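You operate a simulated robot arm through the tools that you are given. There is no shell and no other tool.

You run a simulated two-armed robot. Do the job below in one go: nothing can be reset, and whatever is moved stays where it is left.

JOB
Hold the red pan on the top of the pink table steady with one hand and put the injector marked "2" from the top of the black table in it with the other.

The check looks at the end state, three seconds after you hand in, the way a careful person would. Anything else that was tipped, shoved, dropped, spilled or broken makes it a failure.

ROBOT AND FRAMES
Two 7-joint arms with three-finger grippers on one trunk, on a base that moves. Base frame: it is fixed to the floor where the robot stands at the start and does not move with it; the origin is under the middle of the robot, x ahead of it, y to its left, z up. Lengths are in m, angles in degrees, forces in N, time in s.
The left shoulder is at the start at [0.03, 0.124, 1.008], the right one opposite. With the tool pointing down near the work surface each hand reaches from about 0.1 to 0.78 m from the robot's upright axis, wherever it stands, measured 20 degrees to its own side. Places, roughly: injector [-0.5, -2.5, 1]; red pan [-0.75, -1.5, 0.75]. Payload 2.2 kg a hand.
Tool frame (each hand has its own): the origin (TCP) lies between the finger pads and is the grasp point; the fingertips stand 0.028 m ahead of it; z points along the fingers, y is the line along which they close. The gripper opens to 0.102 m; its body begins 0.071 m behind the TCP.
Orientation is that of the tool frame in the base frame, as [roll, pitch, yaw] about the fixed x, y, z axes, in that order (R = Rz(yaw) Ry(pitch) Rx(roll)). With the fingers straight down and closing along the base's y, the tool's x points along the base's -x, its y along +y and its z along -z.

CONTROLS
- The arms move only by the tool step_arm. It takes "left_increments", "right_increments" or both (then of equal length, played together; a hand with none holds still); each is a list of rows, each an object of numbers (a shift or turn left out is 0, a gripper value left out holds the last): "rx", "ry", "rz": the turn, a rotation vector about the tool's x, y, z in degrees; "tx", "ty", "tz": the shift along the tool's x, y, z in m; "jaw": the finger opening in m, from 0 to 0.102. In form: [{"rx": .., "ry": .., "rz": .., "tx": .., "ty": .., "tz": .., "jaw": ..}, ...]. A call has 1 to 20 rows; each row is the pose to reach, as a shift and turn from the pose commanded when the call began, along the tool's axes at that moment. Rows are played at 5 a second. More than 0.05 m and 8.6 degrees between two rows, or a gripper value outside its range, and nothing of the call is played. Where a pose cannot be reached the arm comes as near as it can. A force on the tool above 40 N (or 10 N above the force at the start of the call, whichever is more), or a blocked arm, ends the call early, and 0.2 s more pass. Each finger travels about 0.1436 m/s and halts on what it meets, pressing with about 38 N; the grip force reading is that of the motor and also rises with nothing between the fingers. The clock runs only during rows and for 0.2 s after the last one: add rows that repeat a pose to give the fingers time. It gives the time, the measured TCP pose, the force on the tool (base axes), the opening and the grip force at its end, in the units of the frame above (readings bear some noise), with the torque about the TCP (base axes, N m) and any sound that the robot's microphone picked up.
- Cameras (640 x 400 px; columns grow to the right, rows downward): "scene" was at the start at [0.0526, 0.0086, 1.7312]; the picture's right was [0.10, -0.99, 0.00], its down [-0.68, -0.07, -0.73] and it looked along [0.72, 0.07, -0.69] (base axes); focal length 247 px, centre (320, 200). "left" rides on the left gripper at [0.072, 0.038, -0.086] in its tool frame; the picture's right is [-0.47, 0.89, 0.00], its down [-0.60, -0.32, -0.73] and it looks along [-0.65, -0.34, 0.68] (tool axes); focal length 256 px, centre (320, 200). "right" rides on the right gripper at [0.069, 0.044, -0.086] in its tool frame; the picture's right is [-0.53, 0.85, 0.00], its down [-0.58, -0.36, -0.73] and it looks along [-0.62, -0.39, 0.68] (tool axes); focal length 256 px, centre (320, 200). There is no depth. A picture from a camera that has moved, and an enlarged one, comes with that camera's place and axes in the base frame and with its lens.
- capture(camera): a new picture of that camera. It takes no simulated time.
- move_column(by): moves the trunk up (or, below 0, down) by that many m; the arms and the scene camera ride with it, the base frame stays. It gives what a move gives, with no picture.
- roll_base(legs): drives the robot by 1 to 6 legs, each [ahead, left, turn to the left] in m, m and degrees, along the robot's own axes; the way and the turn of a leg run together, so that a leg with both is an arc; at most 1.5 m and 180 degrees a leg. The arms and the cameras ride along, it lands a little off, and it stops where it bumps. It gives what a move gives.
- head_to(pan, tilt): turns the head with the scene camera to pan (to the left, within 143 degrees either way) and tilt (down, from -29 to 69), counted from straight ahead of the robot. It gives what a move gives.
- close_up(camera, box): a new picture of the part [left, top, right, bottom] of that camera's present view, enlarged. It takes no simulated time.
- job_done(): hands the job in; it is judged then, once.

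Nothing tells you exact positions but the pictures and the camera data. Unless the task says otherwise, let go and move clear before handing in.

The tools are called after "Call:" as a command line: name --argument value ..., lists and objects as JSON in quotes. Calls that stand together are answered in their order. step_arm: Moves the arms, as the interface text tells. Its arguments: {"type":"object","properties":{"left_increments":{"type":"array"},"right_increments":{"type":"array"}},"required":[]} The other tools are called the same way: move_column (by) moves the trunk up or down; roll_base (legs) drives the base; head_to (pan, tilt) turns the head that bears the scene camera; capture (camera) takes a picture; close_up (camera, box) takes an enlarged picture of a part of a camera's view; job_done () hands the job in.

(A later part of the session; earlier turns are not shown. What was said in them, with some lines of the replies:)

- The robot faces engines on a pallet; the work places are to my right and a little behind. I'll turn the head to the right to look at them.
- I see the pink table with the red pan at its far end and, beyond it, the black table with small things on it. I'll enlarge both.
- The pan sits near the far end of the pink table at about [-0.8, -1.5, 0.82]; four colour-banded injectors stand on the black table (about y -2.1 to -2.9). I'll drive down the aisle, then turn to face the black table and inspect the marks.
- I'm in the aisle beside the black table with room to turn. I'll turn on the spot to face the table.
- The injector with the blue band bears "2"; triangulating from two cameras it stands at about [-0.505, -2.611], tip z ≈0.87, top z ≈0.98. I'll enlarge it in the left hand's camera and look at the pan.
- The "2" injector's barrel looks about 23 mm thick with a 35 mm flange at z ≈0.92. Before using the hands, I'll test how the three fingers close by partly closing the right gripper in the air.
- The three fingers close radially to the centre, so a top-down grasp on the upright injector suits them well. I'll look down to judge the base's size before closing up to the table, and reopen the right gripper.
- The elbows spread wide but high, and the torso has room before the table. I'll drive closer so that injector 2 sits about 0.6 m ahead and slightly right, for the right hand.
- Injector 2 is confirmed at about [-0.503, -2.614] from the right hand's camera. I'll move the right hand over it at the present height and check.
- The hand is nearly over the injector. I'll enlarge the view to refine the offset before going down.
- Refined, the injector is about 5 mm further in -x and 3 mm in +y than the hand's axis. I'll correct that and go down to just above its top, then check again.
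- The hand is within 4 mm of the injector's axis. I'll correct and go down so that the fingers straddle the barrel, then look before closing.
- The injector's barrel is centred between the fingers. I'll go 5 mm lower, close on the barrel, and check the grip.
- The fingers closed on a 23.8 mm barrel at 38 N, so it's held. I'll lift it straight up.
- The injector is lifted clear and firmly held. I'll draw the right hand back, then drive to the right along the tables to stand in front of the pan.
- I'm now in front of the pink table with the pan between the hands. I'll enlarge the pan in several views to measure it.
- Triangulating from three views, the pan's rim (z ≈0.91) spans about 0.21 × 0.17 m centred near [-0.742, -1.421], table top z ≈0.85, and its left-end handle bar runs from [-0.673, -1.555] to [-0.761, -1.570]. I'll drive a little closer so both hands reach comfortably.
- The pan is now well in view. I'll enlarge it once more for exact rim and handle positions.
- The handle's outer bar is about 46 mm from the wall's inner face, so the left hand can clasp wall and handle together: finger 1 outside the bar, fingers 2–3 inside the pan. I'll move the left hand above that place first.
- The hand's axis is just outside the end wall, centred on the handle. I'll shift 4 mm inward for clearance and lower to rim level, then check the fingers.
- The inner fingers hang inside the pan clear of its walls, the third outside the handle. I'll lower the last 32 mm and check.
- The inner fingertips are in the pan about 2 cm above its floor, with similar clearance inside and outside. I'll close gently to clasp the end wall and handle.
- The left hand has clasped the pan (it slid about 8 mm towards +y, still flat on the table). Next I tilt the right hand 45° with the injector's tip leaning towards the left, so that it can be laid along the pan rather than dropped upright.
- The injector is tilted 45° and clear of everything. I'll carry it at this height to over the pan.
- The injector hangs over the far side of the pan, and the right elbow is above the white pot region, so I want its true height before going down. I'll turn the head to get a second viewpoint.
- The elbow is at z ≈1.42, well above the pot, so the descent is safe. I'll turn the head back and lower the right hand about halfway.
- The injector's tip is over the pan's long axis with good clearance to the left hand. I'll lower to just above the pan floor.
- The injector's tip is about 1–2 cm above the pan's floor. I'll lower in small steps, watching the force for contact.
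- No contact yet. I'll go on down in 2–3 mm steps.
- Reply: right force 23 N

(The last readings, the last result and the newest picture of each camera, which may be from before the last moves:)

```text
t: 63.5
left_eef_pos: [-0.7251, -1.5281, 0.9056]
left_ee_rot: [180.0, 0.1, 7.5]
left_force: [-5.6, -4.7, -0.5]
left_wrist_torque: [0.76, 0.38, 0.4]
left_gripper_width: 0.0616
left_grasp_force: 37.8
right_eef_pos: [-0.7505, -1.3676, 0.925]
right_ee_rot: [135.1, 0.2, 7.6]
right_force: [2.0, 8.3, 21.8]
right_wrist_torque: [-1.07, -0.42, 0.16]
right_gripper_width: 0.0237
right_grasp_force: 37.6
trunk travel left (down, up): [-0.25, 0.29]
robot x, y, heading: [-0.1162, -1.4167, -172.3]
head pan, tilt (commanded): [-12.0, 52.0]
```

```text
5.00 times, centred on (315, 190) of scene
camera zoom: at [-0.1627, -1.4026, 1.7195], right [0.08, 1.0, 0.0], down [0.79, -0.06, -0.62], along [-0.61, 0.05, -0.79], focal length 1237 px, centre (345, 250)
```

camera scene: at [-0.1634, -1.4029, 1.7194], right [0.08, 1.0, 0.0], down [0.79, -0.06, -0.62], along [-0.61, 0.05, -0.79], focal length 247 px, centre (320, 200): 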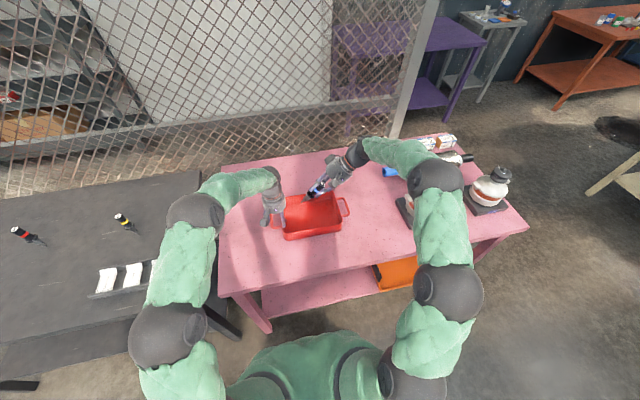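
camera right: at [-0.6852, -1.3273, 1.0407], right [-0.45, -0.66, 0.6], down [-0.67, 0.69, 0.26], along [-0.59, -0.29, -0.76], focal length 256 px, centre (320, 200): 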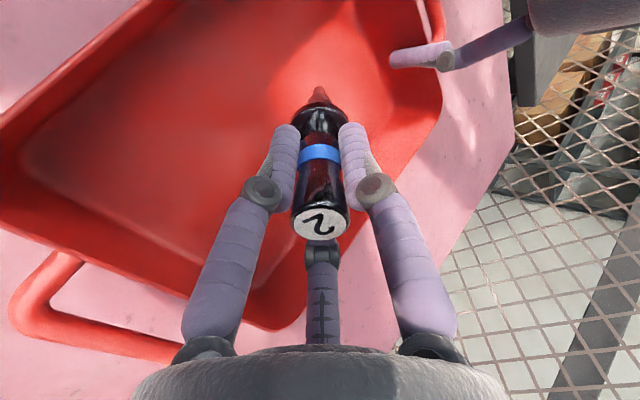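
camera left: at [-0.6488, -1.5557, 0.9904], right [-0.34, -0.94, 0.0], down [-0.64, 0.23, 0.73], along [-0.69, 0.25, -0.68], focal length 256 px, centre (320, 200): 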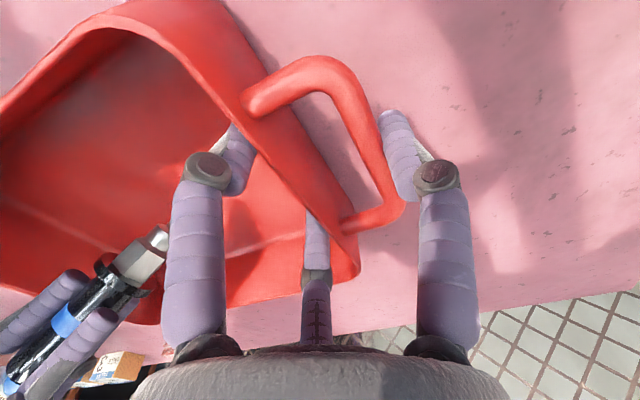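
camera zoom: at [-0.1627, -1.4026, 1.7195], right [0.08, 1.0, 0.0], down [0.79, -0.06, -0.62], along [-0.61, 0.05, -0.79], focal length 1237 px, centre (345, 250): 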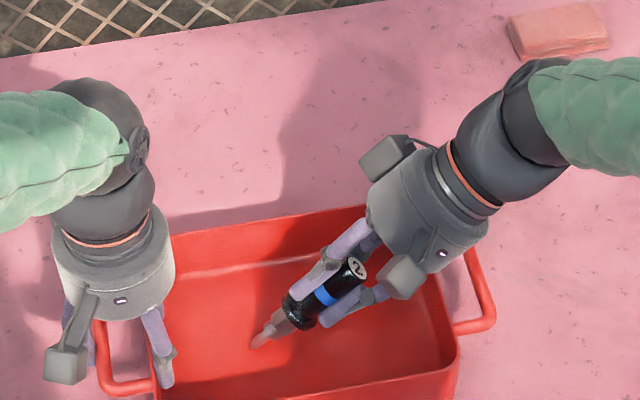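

The tip now touches the pan's floor (about 24 N). I'll ease off 2–3 mm and then open the right fingers slowly so the barrel sinks between the two lower fingers into the pan.

Call:
step_arm --right_increments '[{"ty": 0.0014, "tz": -0.0014}, {"ty": 0.0018, "tz": -0.0018}, {"ty": 0.0018, "tz": -0.0018}]'

Call:
step_arm --right_increments '[{"jaw": 0.026}, {"jaw": 0.028}, {"jaw": 0.03}, {"jaw": 0.032}, {"jaw": 0.034}, {"jaw": 0.037}, {"jaw": 0.041}, {"jaw": 0.045}, {"jaw": 0.045}]'

Call:
capture --camera "right"

Call:
close_up --camera "scene" --box '[270, 150, 360, 230]'

Call:
capture --camera "left"

```text
t: 64.2
left_eef_pos: [-0.7254, -1.528, 0.9062]
left_ee_rot: [180.0, 0.1, 7.6]
left_force: [-0.5, -1.1, 0.5]
left_wrist_torque: [0.44, 0.92, 0.38]
left_gripper_width: 0.0617
left_grasp_force: 38.3
right_eef_pos: [-0.7478, -1.3682, 0.9247]
right_ee_rot: [134.9, -0.1, 7.6]
right_force: [-2.8, 0.7, 6.7]
right_wrist_torque: [-0.57, 0.13, -0.25]
right_gripper_width: 0.0241
right_grasp_force: 38.1
trunk travel left (down, up): [-0.25, 0.29]
robot x, y, heading: [-0.1172, -1.4136, -172.5]
head pan, tilt (commanded): [-12.0, 52.0]
```

```text
t: 66.2
left_eef_pos: [-0.7249, -1.5289, 0.9065]
left_ee_rot: [180.0, 0.0, 7.6]
left_force: [0.8, -0.9, 3.6]
left_wrist_torque: [0.69, -0.07, 0.12]
left_gripper_width: 0.0617
left_grasp_force: 38.1
right_eef_pos: [-0.7481, -1.3674, 0.9256]
right_ee_rot: [135.0, 0.1, 7.7]
right_force: [0.0, 0.1, 1.4]
right_wrist_torque: [-0.05, 0.0, 0.02]
right_gripper_width: 0.0449
right_grasp_force: 0.1
trunk travel left (down, up): [-0.25, 0.29]
robot x, y, heading: [-0.1201, -1.4129, -172.3]
head pan, tilt (commanded): [-12.0, 52.0]
```

```text
taken
camera right: at [-0.6846, -1.3288, 1.018], right [-0.45, -0.66, 0.6], down [-0.67, 0.69, 0.26], along [-0.58, -0.29, -0.76], focal length 256 px, centre (320, 200)
```

right: 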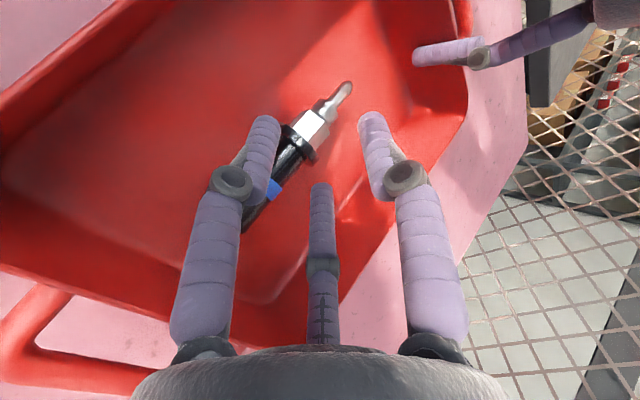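

```text
5.00 times, centred on (315, 190) of scene
camera zoom: at [-0.1633, -1.4031, 1.7194], right [0.08, 1.0, 0.0], down [0.79, -0.06, -0.62], along [-0.61, 0.05, -0.79], focal length 1237 px, centre (345, 250)
```

zoom: 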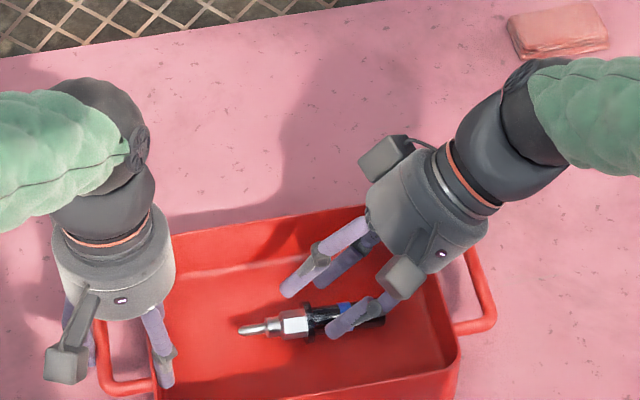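

```text
taken
camera left: at [-0.6488, -1.5558, 0.9904], right [-0.34, -0.94, 0.0], down [-0.64, 0.23, 0.73], along [-0.69, 0.25, -0.68], focal length 256 px, centre (320, 200)
```

left: 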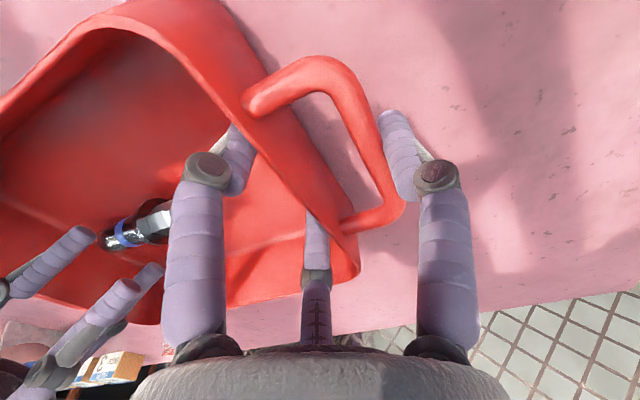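

The injector now lies flat in the pan, free of the fingers. I'll raise the right hand straight up out of the pan.

Call:
step_arm --right_increments '[{"ty": 0.0071, "tz": -0.0071}, {"ty": 0.0142, "tz": -0.0142}, {"ty": 0.0283, "tz": -0.0282}, {"ty": 0.0496, "tz": -0.0494}, {"ty": 0.0779, "tz": -0.0776}, {"ty": 0.1062, "tz": -0.1059}, {"ty": 0.1346, "tz": -0.1341}, {"ty": 0.1629, "tz": -0.1624}, {"ty": 0.1629, "tz": -0.1624}]'

Call:
capture --camera "right"

Call:
close_up --camera "scene" --box '[250, 140, 390, 250]'

```text
t: 68.2
left_eef_pos: [-0.7256, -1.5281, 0.9062]
left_ee_rot: [179.9, 0.0, 7.6]
left_force: [0.6, -0.5, 2.3]
left_wrist_torque: [0.67, 0.21, 0.03]
left_gripper_width: 0.0616
left_grasp_force: 38.5
right_eef_pos: [-0.7504, -1.37, 1.1582]
right_ee_rot: [135.0, -0.1, 7.7]
right_force: [0.3, 0.6, -0.2]
right_wrist_torque: [0.01, -0.04, -0.01]
right_gripper_width: 0.0449
right_grasp_force: 0.0
trunk travel left (down, up): [-0.25, 0.29]
robot x, y, heading: [-0.1158, -1.4131, -172.5]
head pan, tilt (commanded): [-12.0, 52.0]
```

```text
taken
camera right: at [-0.6867, -1.331, 1.2501], right [-0.45, -0.66, 0.6], down [-0.68, 0.69, 0.26], along [-0.58, -0.29, -0.76], focal length 256 px, centre (320, 200)
```

right: 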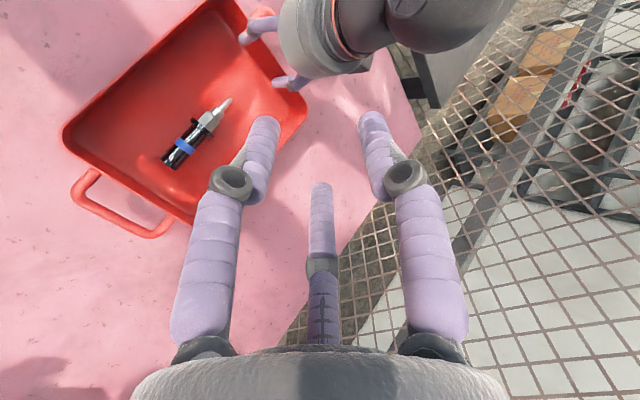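

```text
3.64 times, centred on (320, 195) of scene
camera zoom: at [-0.1634, -1.4031, 1.7193], right [0.08, 1.0, 0.0], down [0.79, -0.06, -0.62], along [-0.61, 0.05, -0.79], focal length 899 px, centre (320, 218)
```

zoom: 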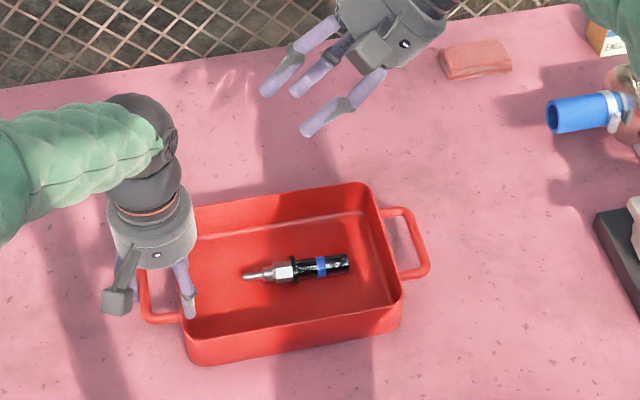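

The injector lies squarely in the pan, and the right hand is clear above. I'll draw the right hand back and straighten it before letting go of the pan.

Call:
step_arm --right_increments '[{"tx": 0.039}, {"tx": 0.078}, {"tx": 0.117}, {"tx": 0.156}, {"tx": 0.195}, {"tx": 0.195, "rx": 7.5}, {"tx": 0.195, "rx": 15}, {"tx": 0.195, "rx": 22.5}, {"tx": 0.195, "rx": 30}, {"tx": 0.195, "rx": 37.5}, {"tx": 0.195, "rx": 45}, {"tx": 0.195, "rx": 45}]'

Call:
capture --camera "left"

Call:
capture --camera "scene"

```text
t: 70.8
left_eef_pos: [-0.726, -1.5273, 0.9057]
left_ee_rot: [180.0, 0.0, 7.6]
left_force: [2.0, 0.1, 1.6]
left_wrist_torque: [0.6, 0.06, -0.27]
left_gripper_width: 0.0617
left_grasp_force: 38.1
right_eef_pos: [-0.5556, -1.3425, 1.1563]
right_ee_rot: [-179.9, 0.0, 7.6]
right_force: [-0.3, -0.5, 0.5]
right_wrist_torque: [0.02, -0.04, 0.01]
right_gripper_width: 0.0452
right_grasp_force: 0.1
trunk travel left (down, up): [-0.25, 0.29]
robot x, y, heading: [-0.1201, -1.4141, -172.4]
head pan, tilt (commanded): [-12.0, 52.0]
```

```text
taken
camera left: at [-0.6488, -1.5557, 0.9903], right [-0.34, -0.94, 0.0], down [-0.64, 0.23, 0.73], along [-0.69, 0.25, -0.68], focal length 256 px, centre (320, 200)
```

left: 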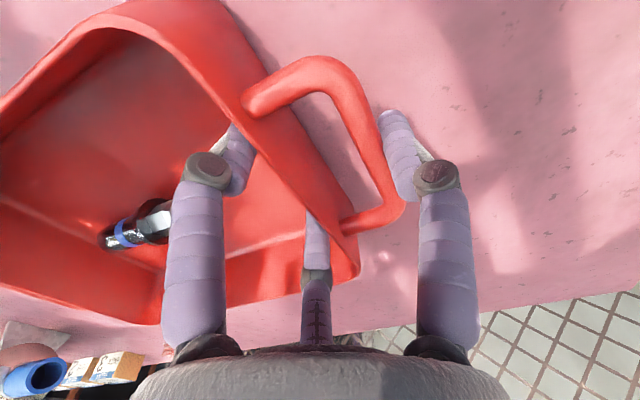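

```text
taken
camera scene: at [-0.1633, -1.403, 1.7194], right [0.08, 1.0, 0.0], down [0.79, -0.06, -0.62], along [-0.61, 0.05, -0.79], focal length 247 px, centre (320, 200)
```

scene: 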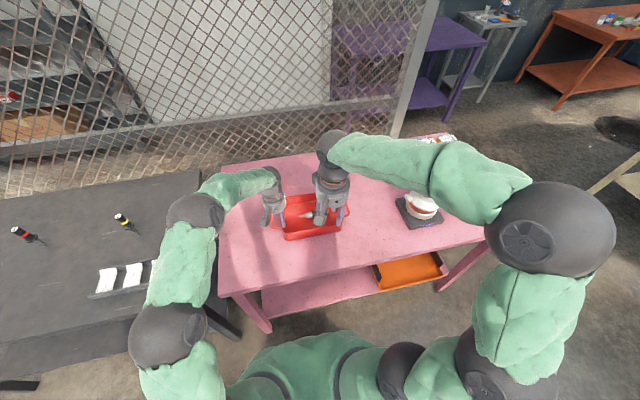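

Everything is steady and the right hand is clear. Now I'll open the left fingers gently and lift straight up off the pan.

Call:
step_arm --left_increments '[{"jaw": 0.063}, {"jaw": 0.065}, {"jaw": 0.068}, {"jaw": 0.072}, {"jaw": 0.077}, {"jaw": 0.082}, {"jaw": 0.088}, {"jaw": 0.088}]'

Call:
capture --camera "left"

Call:
close_up --camera "right" --box '[400, 0, 640, 180]'

```text
t: 72.7
left_eef_pos: [-0.7256, -1.5278, 0.9065]
left_ee_rot: [-180.0, 0.0, 7.6]
left_force: [0.0, -0.4, 0.2]
left_wrist_torque: [0.03, 0.0, 0.02]
left_gripper_width: 0.0878
left_grasp_force: 0.0
right_eef_pos: [-0.556, -1.3412, 1.1557]
right_ee_rot: [-180.0, 0.0, 7.7]
right_force: [0.4, 1.3, -0.5]
right_wrist_torque: [0.0, -0.02, -0.03]
right_gripper_width: 0.0449
right_grasp_force: 0.0
trunk travel left (down, up): [-0.25, 0.29]
robot x, y, heading: [-0.1189, -1.4123, -172.3]
head pan, tilt (commanded): [-12.0, 52.0]
```

```text
taken
camera left: at [-0.649, -1.5556, 0.9902], right [-0.34, -0.94, 0.0], down [-0.64, 0.23, 0.73], along [-0.69, 0.25, -0.68], focal length 256 px, centre (320, 200)
```

left: 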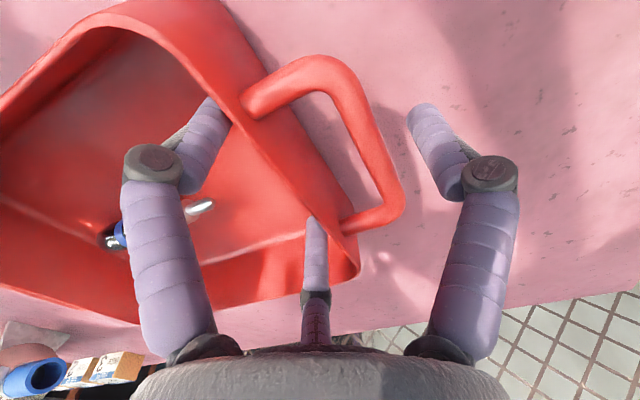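

```text
2.22 times, centred on (520, 90) of right
camera zoom: at [-0.4823, -1.376, 1.2425], right [-0.42, -0.91, 0.0], down [-0.62, 0.28, 0.73], along [-0.66, 0.3, -0.68], focal length 569 px, centre (-124, 444)
```

zoom: 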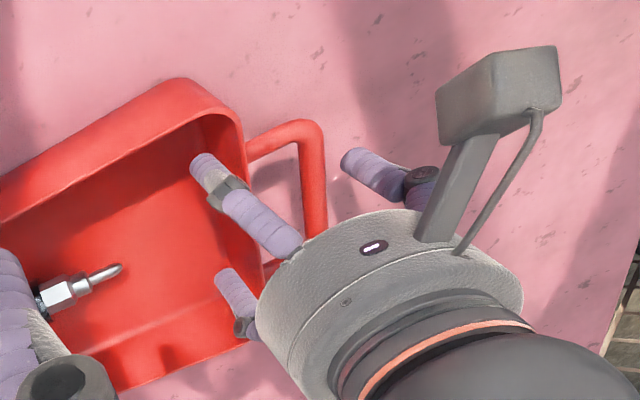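

The fingers are free of the pan. I'll open a touch more and lift the left hand straight up.

Call:
step_arm --left_increments '[{"jaw": 0.096}, {"jaw": 0.096}, {"tz": -0.01}, {"tz": -0.025}, {"tz": -0.05}, {"tz": -0.09}, {"tz": -0.13}, {"tz": -0.17}, {"tz": -0.21}, {"tz": -0.25}, {"tz": -0.25}]'

Call:
capture --camera "left"

Call:
capture --camera "scene"

```text
t: 75.0
left_eef_pos: [-0.7272, -1.5281, 1.1524]
left_ee_rot: [-180.0, 0.0, 7.6]
left_force: [0.1, -0.8, 0.0]
left_wrist_torque: [-0.03, -0.05, 0.03]
left_gripper_width: 0.096
left_grasp_force: 0.1
right_eef_pos: [-0.5564, -1.3423, 1.1549]
right_ee_rot: [179.9, 0.0, 7.7]
right_force: [-0.1, -0.6, -0.1]
right_wrist_torque: [0.0, 0.01, 0.0]
right_gripper_width: 0.045
right_grasp_force: 0.0
trunk travel left (down, up): [-0.25, 0.29]
robot x, y, heading: [-0.12, -1.4144, -172.4]
head pan, tilt (commanded): [-12.0, 52.0]
```

```text
taken
camera left: at [-0.6505, -1.5558, 1.2375], right [-0.34, -0.94, 0.0], down [-0.64, 0.23, 0.73], along [-0.69, 0.25, -0.68], focal length 256 px, centre (320, 200)
```

left: 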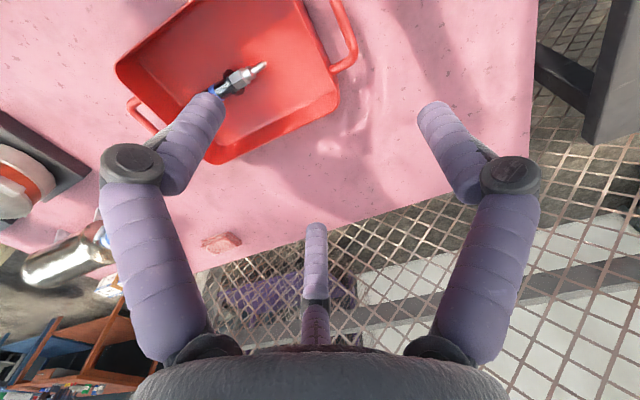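

```text
taken
camera scene: at [-0.1642, -1.4031, 1.7193], right [0.08, 1.0, 0.0], down [0.79, -0.06, -0.62], along [-0.61, 0.05, -0.79], focal length 247 px, centre (320, 200)
```

scene: 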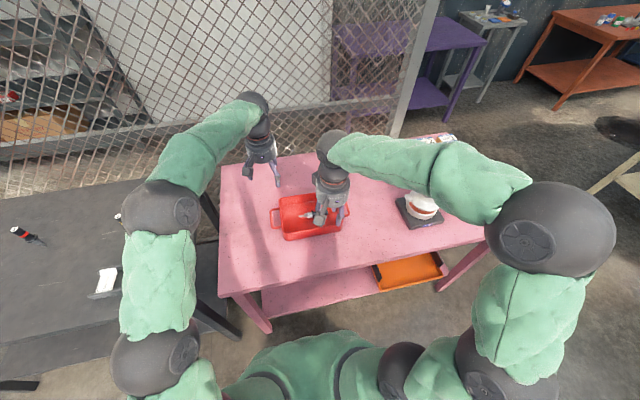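

The pan stands free with the injector lying in it. I'll bring the left hand away and back the robot off, then make a last check of everything.

Call:
step_arm --left_increments '[{"tx": 0.03, "ty": 0.03}, {"tx": 0.06, "ty": 0.06}, {"tx": 0.09, "ty": 0.09}, {"tx": 0.1, "ty": 0.12}, {"tx": 0.1, "ty": 0.12}]'

Call:
roll_base --legs '[[-0.3, 0, 0]]'

Call:
head_to --pan 0 --tilt 38

Call:
capture --camera "scene"

Call:
close_up --camera "scene" --box '[240, 150, 480, 300]'

Call:
close_up --camera "scene" --box '[0, 130, 240, 300]'

```text
t: 76.2
left_eef_pos: [-0.6128, -1.6336, 1.1555]
left_ee_rot: [-180.0, 0.1, 7.5]
left_force: [0.5, -0.5, -0.1]
left_wrist_torque: [0.0, -0.01, 0.02]
left_gripper_width: 0.096
left_grasp_force: 0.0
right_eef_pos: [-0.5558, -1.3417, 1.155]
right_ee_rot: [-179.9, 0.0, 7.7]
right_force: [0.4, 0.1, 0.4]
right_wrist_torque: [0.01, 0.0, 0.0]
right_gripper_width: 0.0449
right_grasp_force: 0.1
trunk travel left (down, up): [-0.25, 0.29]
robot x, y, heading: [-0.1193, -1.4095, -172.4]
head pan, tilt (commanded): [-12.0, 52.0]
```

```text
t: 78.3
left_eef_pos: [-0.3087, -1.5922, 1.1555]
left_ee_rot: [180.0, 0.0, 7.4]
left_force: [0.2, -0.4, 1.1]
left_wrist_torque: [0.0, 0.04, 0.0]
left_gripper_width: 0.0959
left_grasp_force: 0.2
right_eef_pos: [-0.2519, -1.3013, 1.1552]
right_ee_rot: [179.9, 0.0, 7.4]
right_force: [0.3, 0.5, 0.1]
right_wrist_torque: [0.02, 0.04, -0.01]
right_gripper_width: 0.0451
right_grasp_force: 0.1
trunk travel left (down, up): [-0.25, 0.29]
robot x, y, heading: [0.1827, -1.3727, -172.7]
head pan, tilt (commanded): [-12.0, 52.0]
```

```text
t: 79.1
left_eef_pos: [-0.3108, -1.5915, 1.1562]
left_ee_rot: [180.0, 0.0, 7.3]
left_force: [-0.2, -0.1, -0.4]
left_wrist_torque: [-0.02, 0.03, -0.01]
left_gripper_width: 0.0963
left_grasp_force: 0.1
right_eef_pos: [-0.2527, -1.3002, 1.1553]
right_ee_rot: [-179.9, 0.0, 7.5]
right_force: [-0.2, -0.2, 0.6]
right_wrist_torque: [0.01, 0.02, -0.03]
right_gripper_width: 0.0452
right_grasp_force: 0.0
trunk travel left (down, up): [-0.25, 0.29]
robot x, y, heading: [0.1854, -1.3746, -173.0]
head pan, tilt (commanded): [0.0, 38.0]
```

```text
taken
camera scene: at [0.1279, -1.38, 1.7391], right [-0.13, 0.99, 0.0], down [0.61, 0.08, -0.79], along [-0.78, -0.1, -0.62], focal length 247 px, centre (320, 200)
```

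scene: 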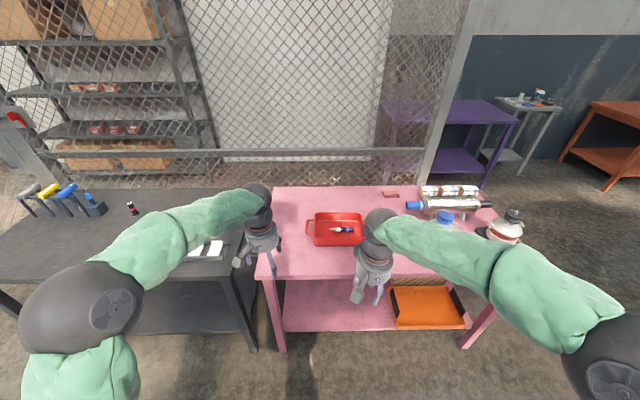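

```text
2.67 times, centred on (360, 225) of scene
camera zoom: at [0.1279, -1.38, 1.7391], right [-0.13, 0.99, 0.0], down [0.61, 0.08, -0.79], along [-0.78, -0.1, -0.62], focal length 660 px, centre (213, 133)
```

zoom: 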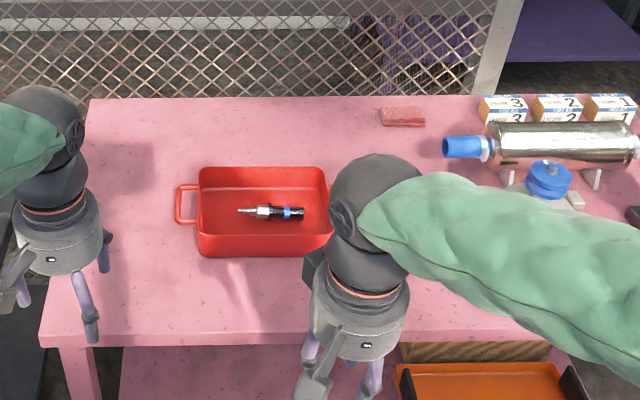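

```text
2.35 times, centred on (120, 215) of scene
camera zoom: at [0.1279, -1.38, 1.7391], right [-0.13, 0.99, 0.0], down [0.61, 0.08, -0.79], along [-0.78, -0.1, -0.62], focal length 582 px, centre (791, 165)
```

zoom: 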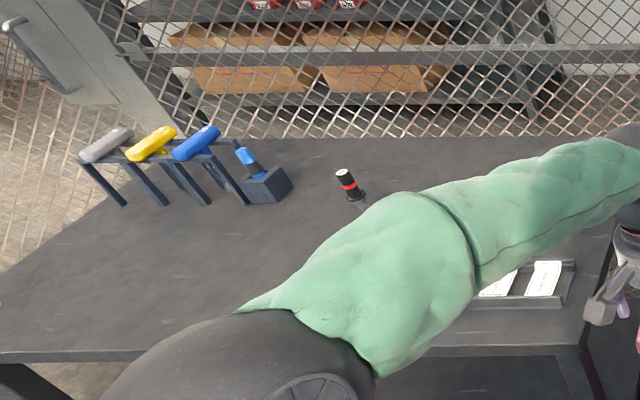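

The injector marked "2" lies flat inside the red pan. The pan stands upright on the pink table, both hands are clear of it, and nothing in view looks disturbed; the arms hide two of the other injectors, but no hand went near them after the lift. I'm handing in the job.

Call:
job_done

```text
The job is handed in.
```

The injector marked "2" (blue band) is lying flat in the red pan on the pink table. I handed the job in with both hands clear of it.

- **Holding:** The left hand clasped the pan's end wall and handle while the right hand lowered the injector in. Once the injector was down, I opened the left hand and lifted it away. I took the hold to apply only while placing, so nothing is holding the pan now.
- **Pan moved slightly:** It slid about 8 mm along the table when the left hand closed on it. It stayed flat and upright.
- **Placing:** I set the injector's tip on the pan floor at about 45° and opened the fingers slowly. It dropped the last few centimetres inside the pan and came to rest there.
- **Everything else:** In the last pictures nothing looked tipped or shoved. Injectors 3 and 4 were hidden behind the left arm in those views, so I did not see them at the very end. Nothing touched them as far as I could tell.
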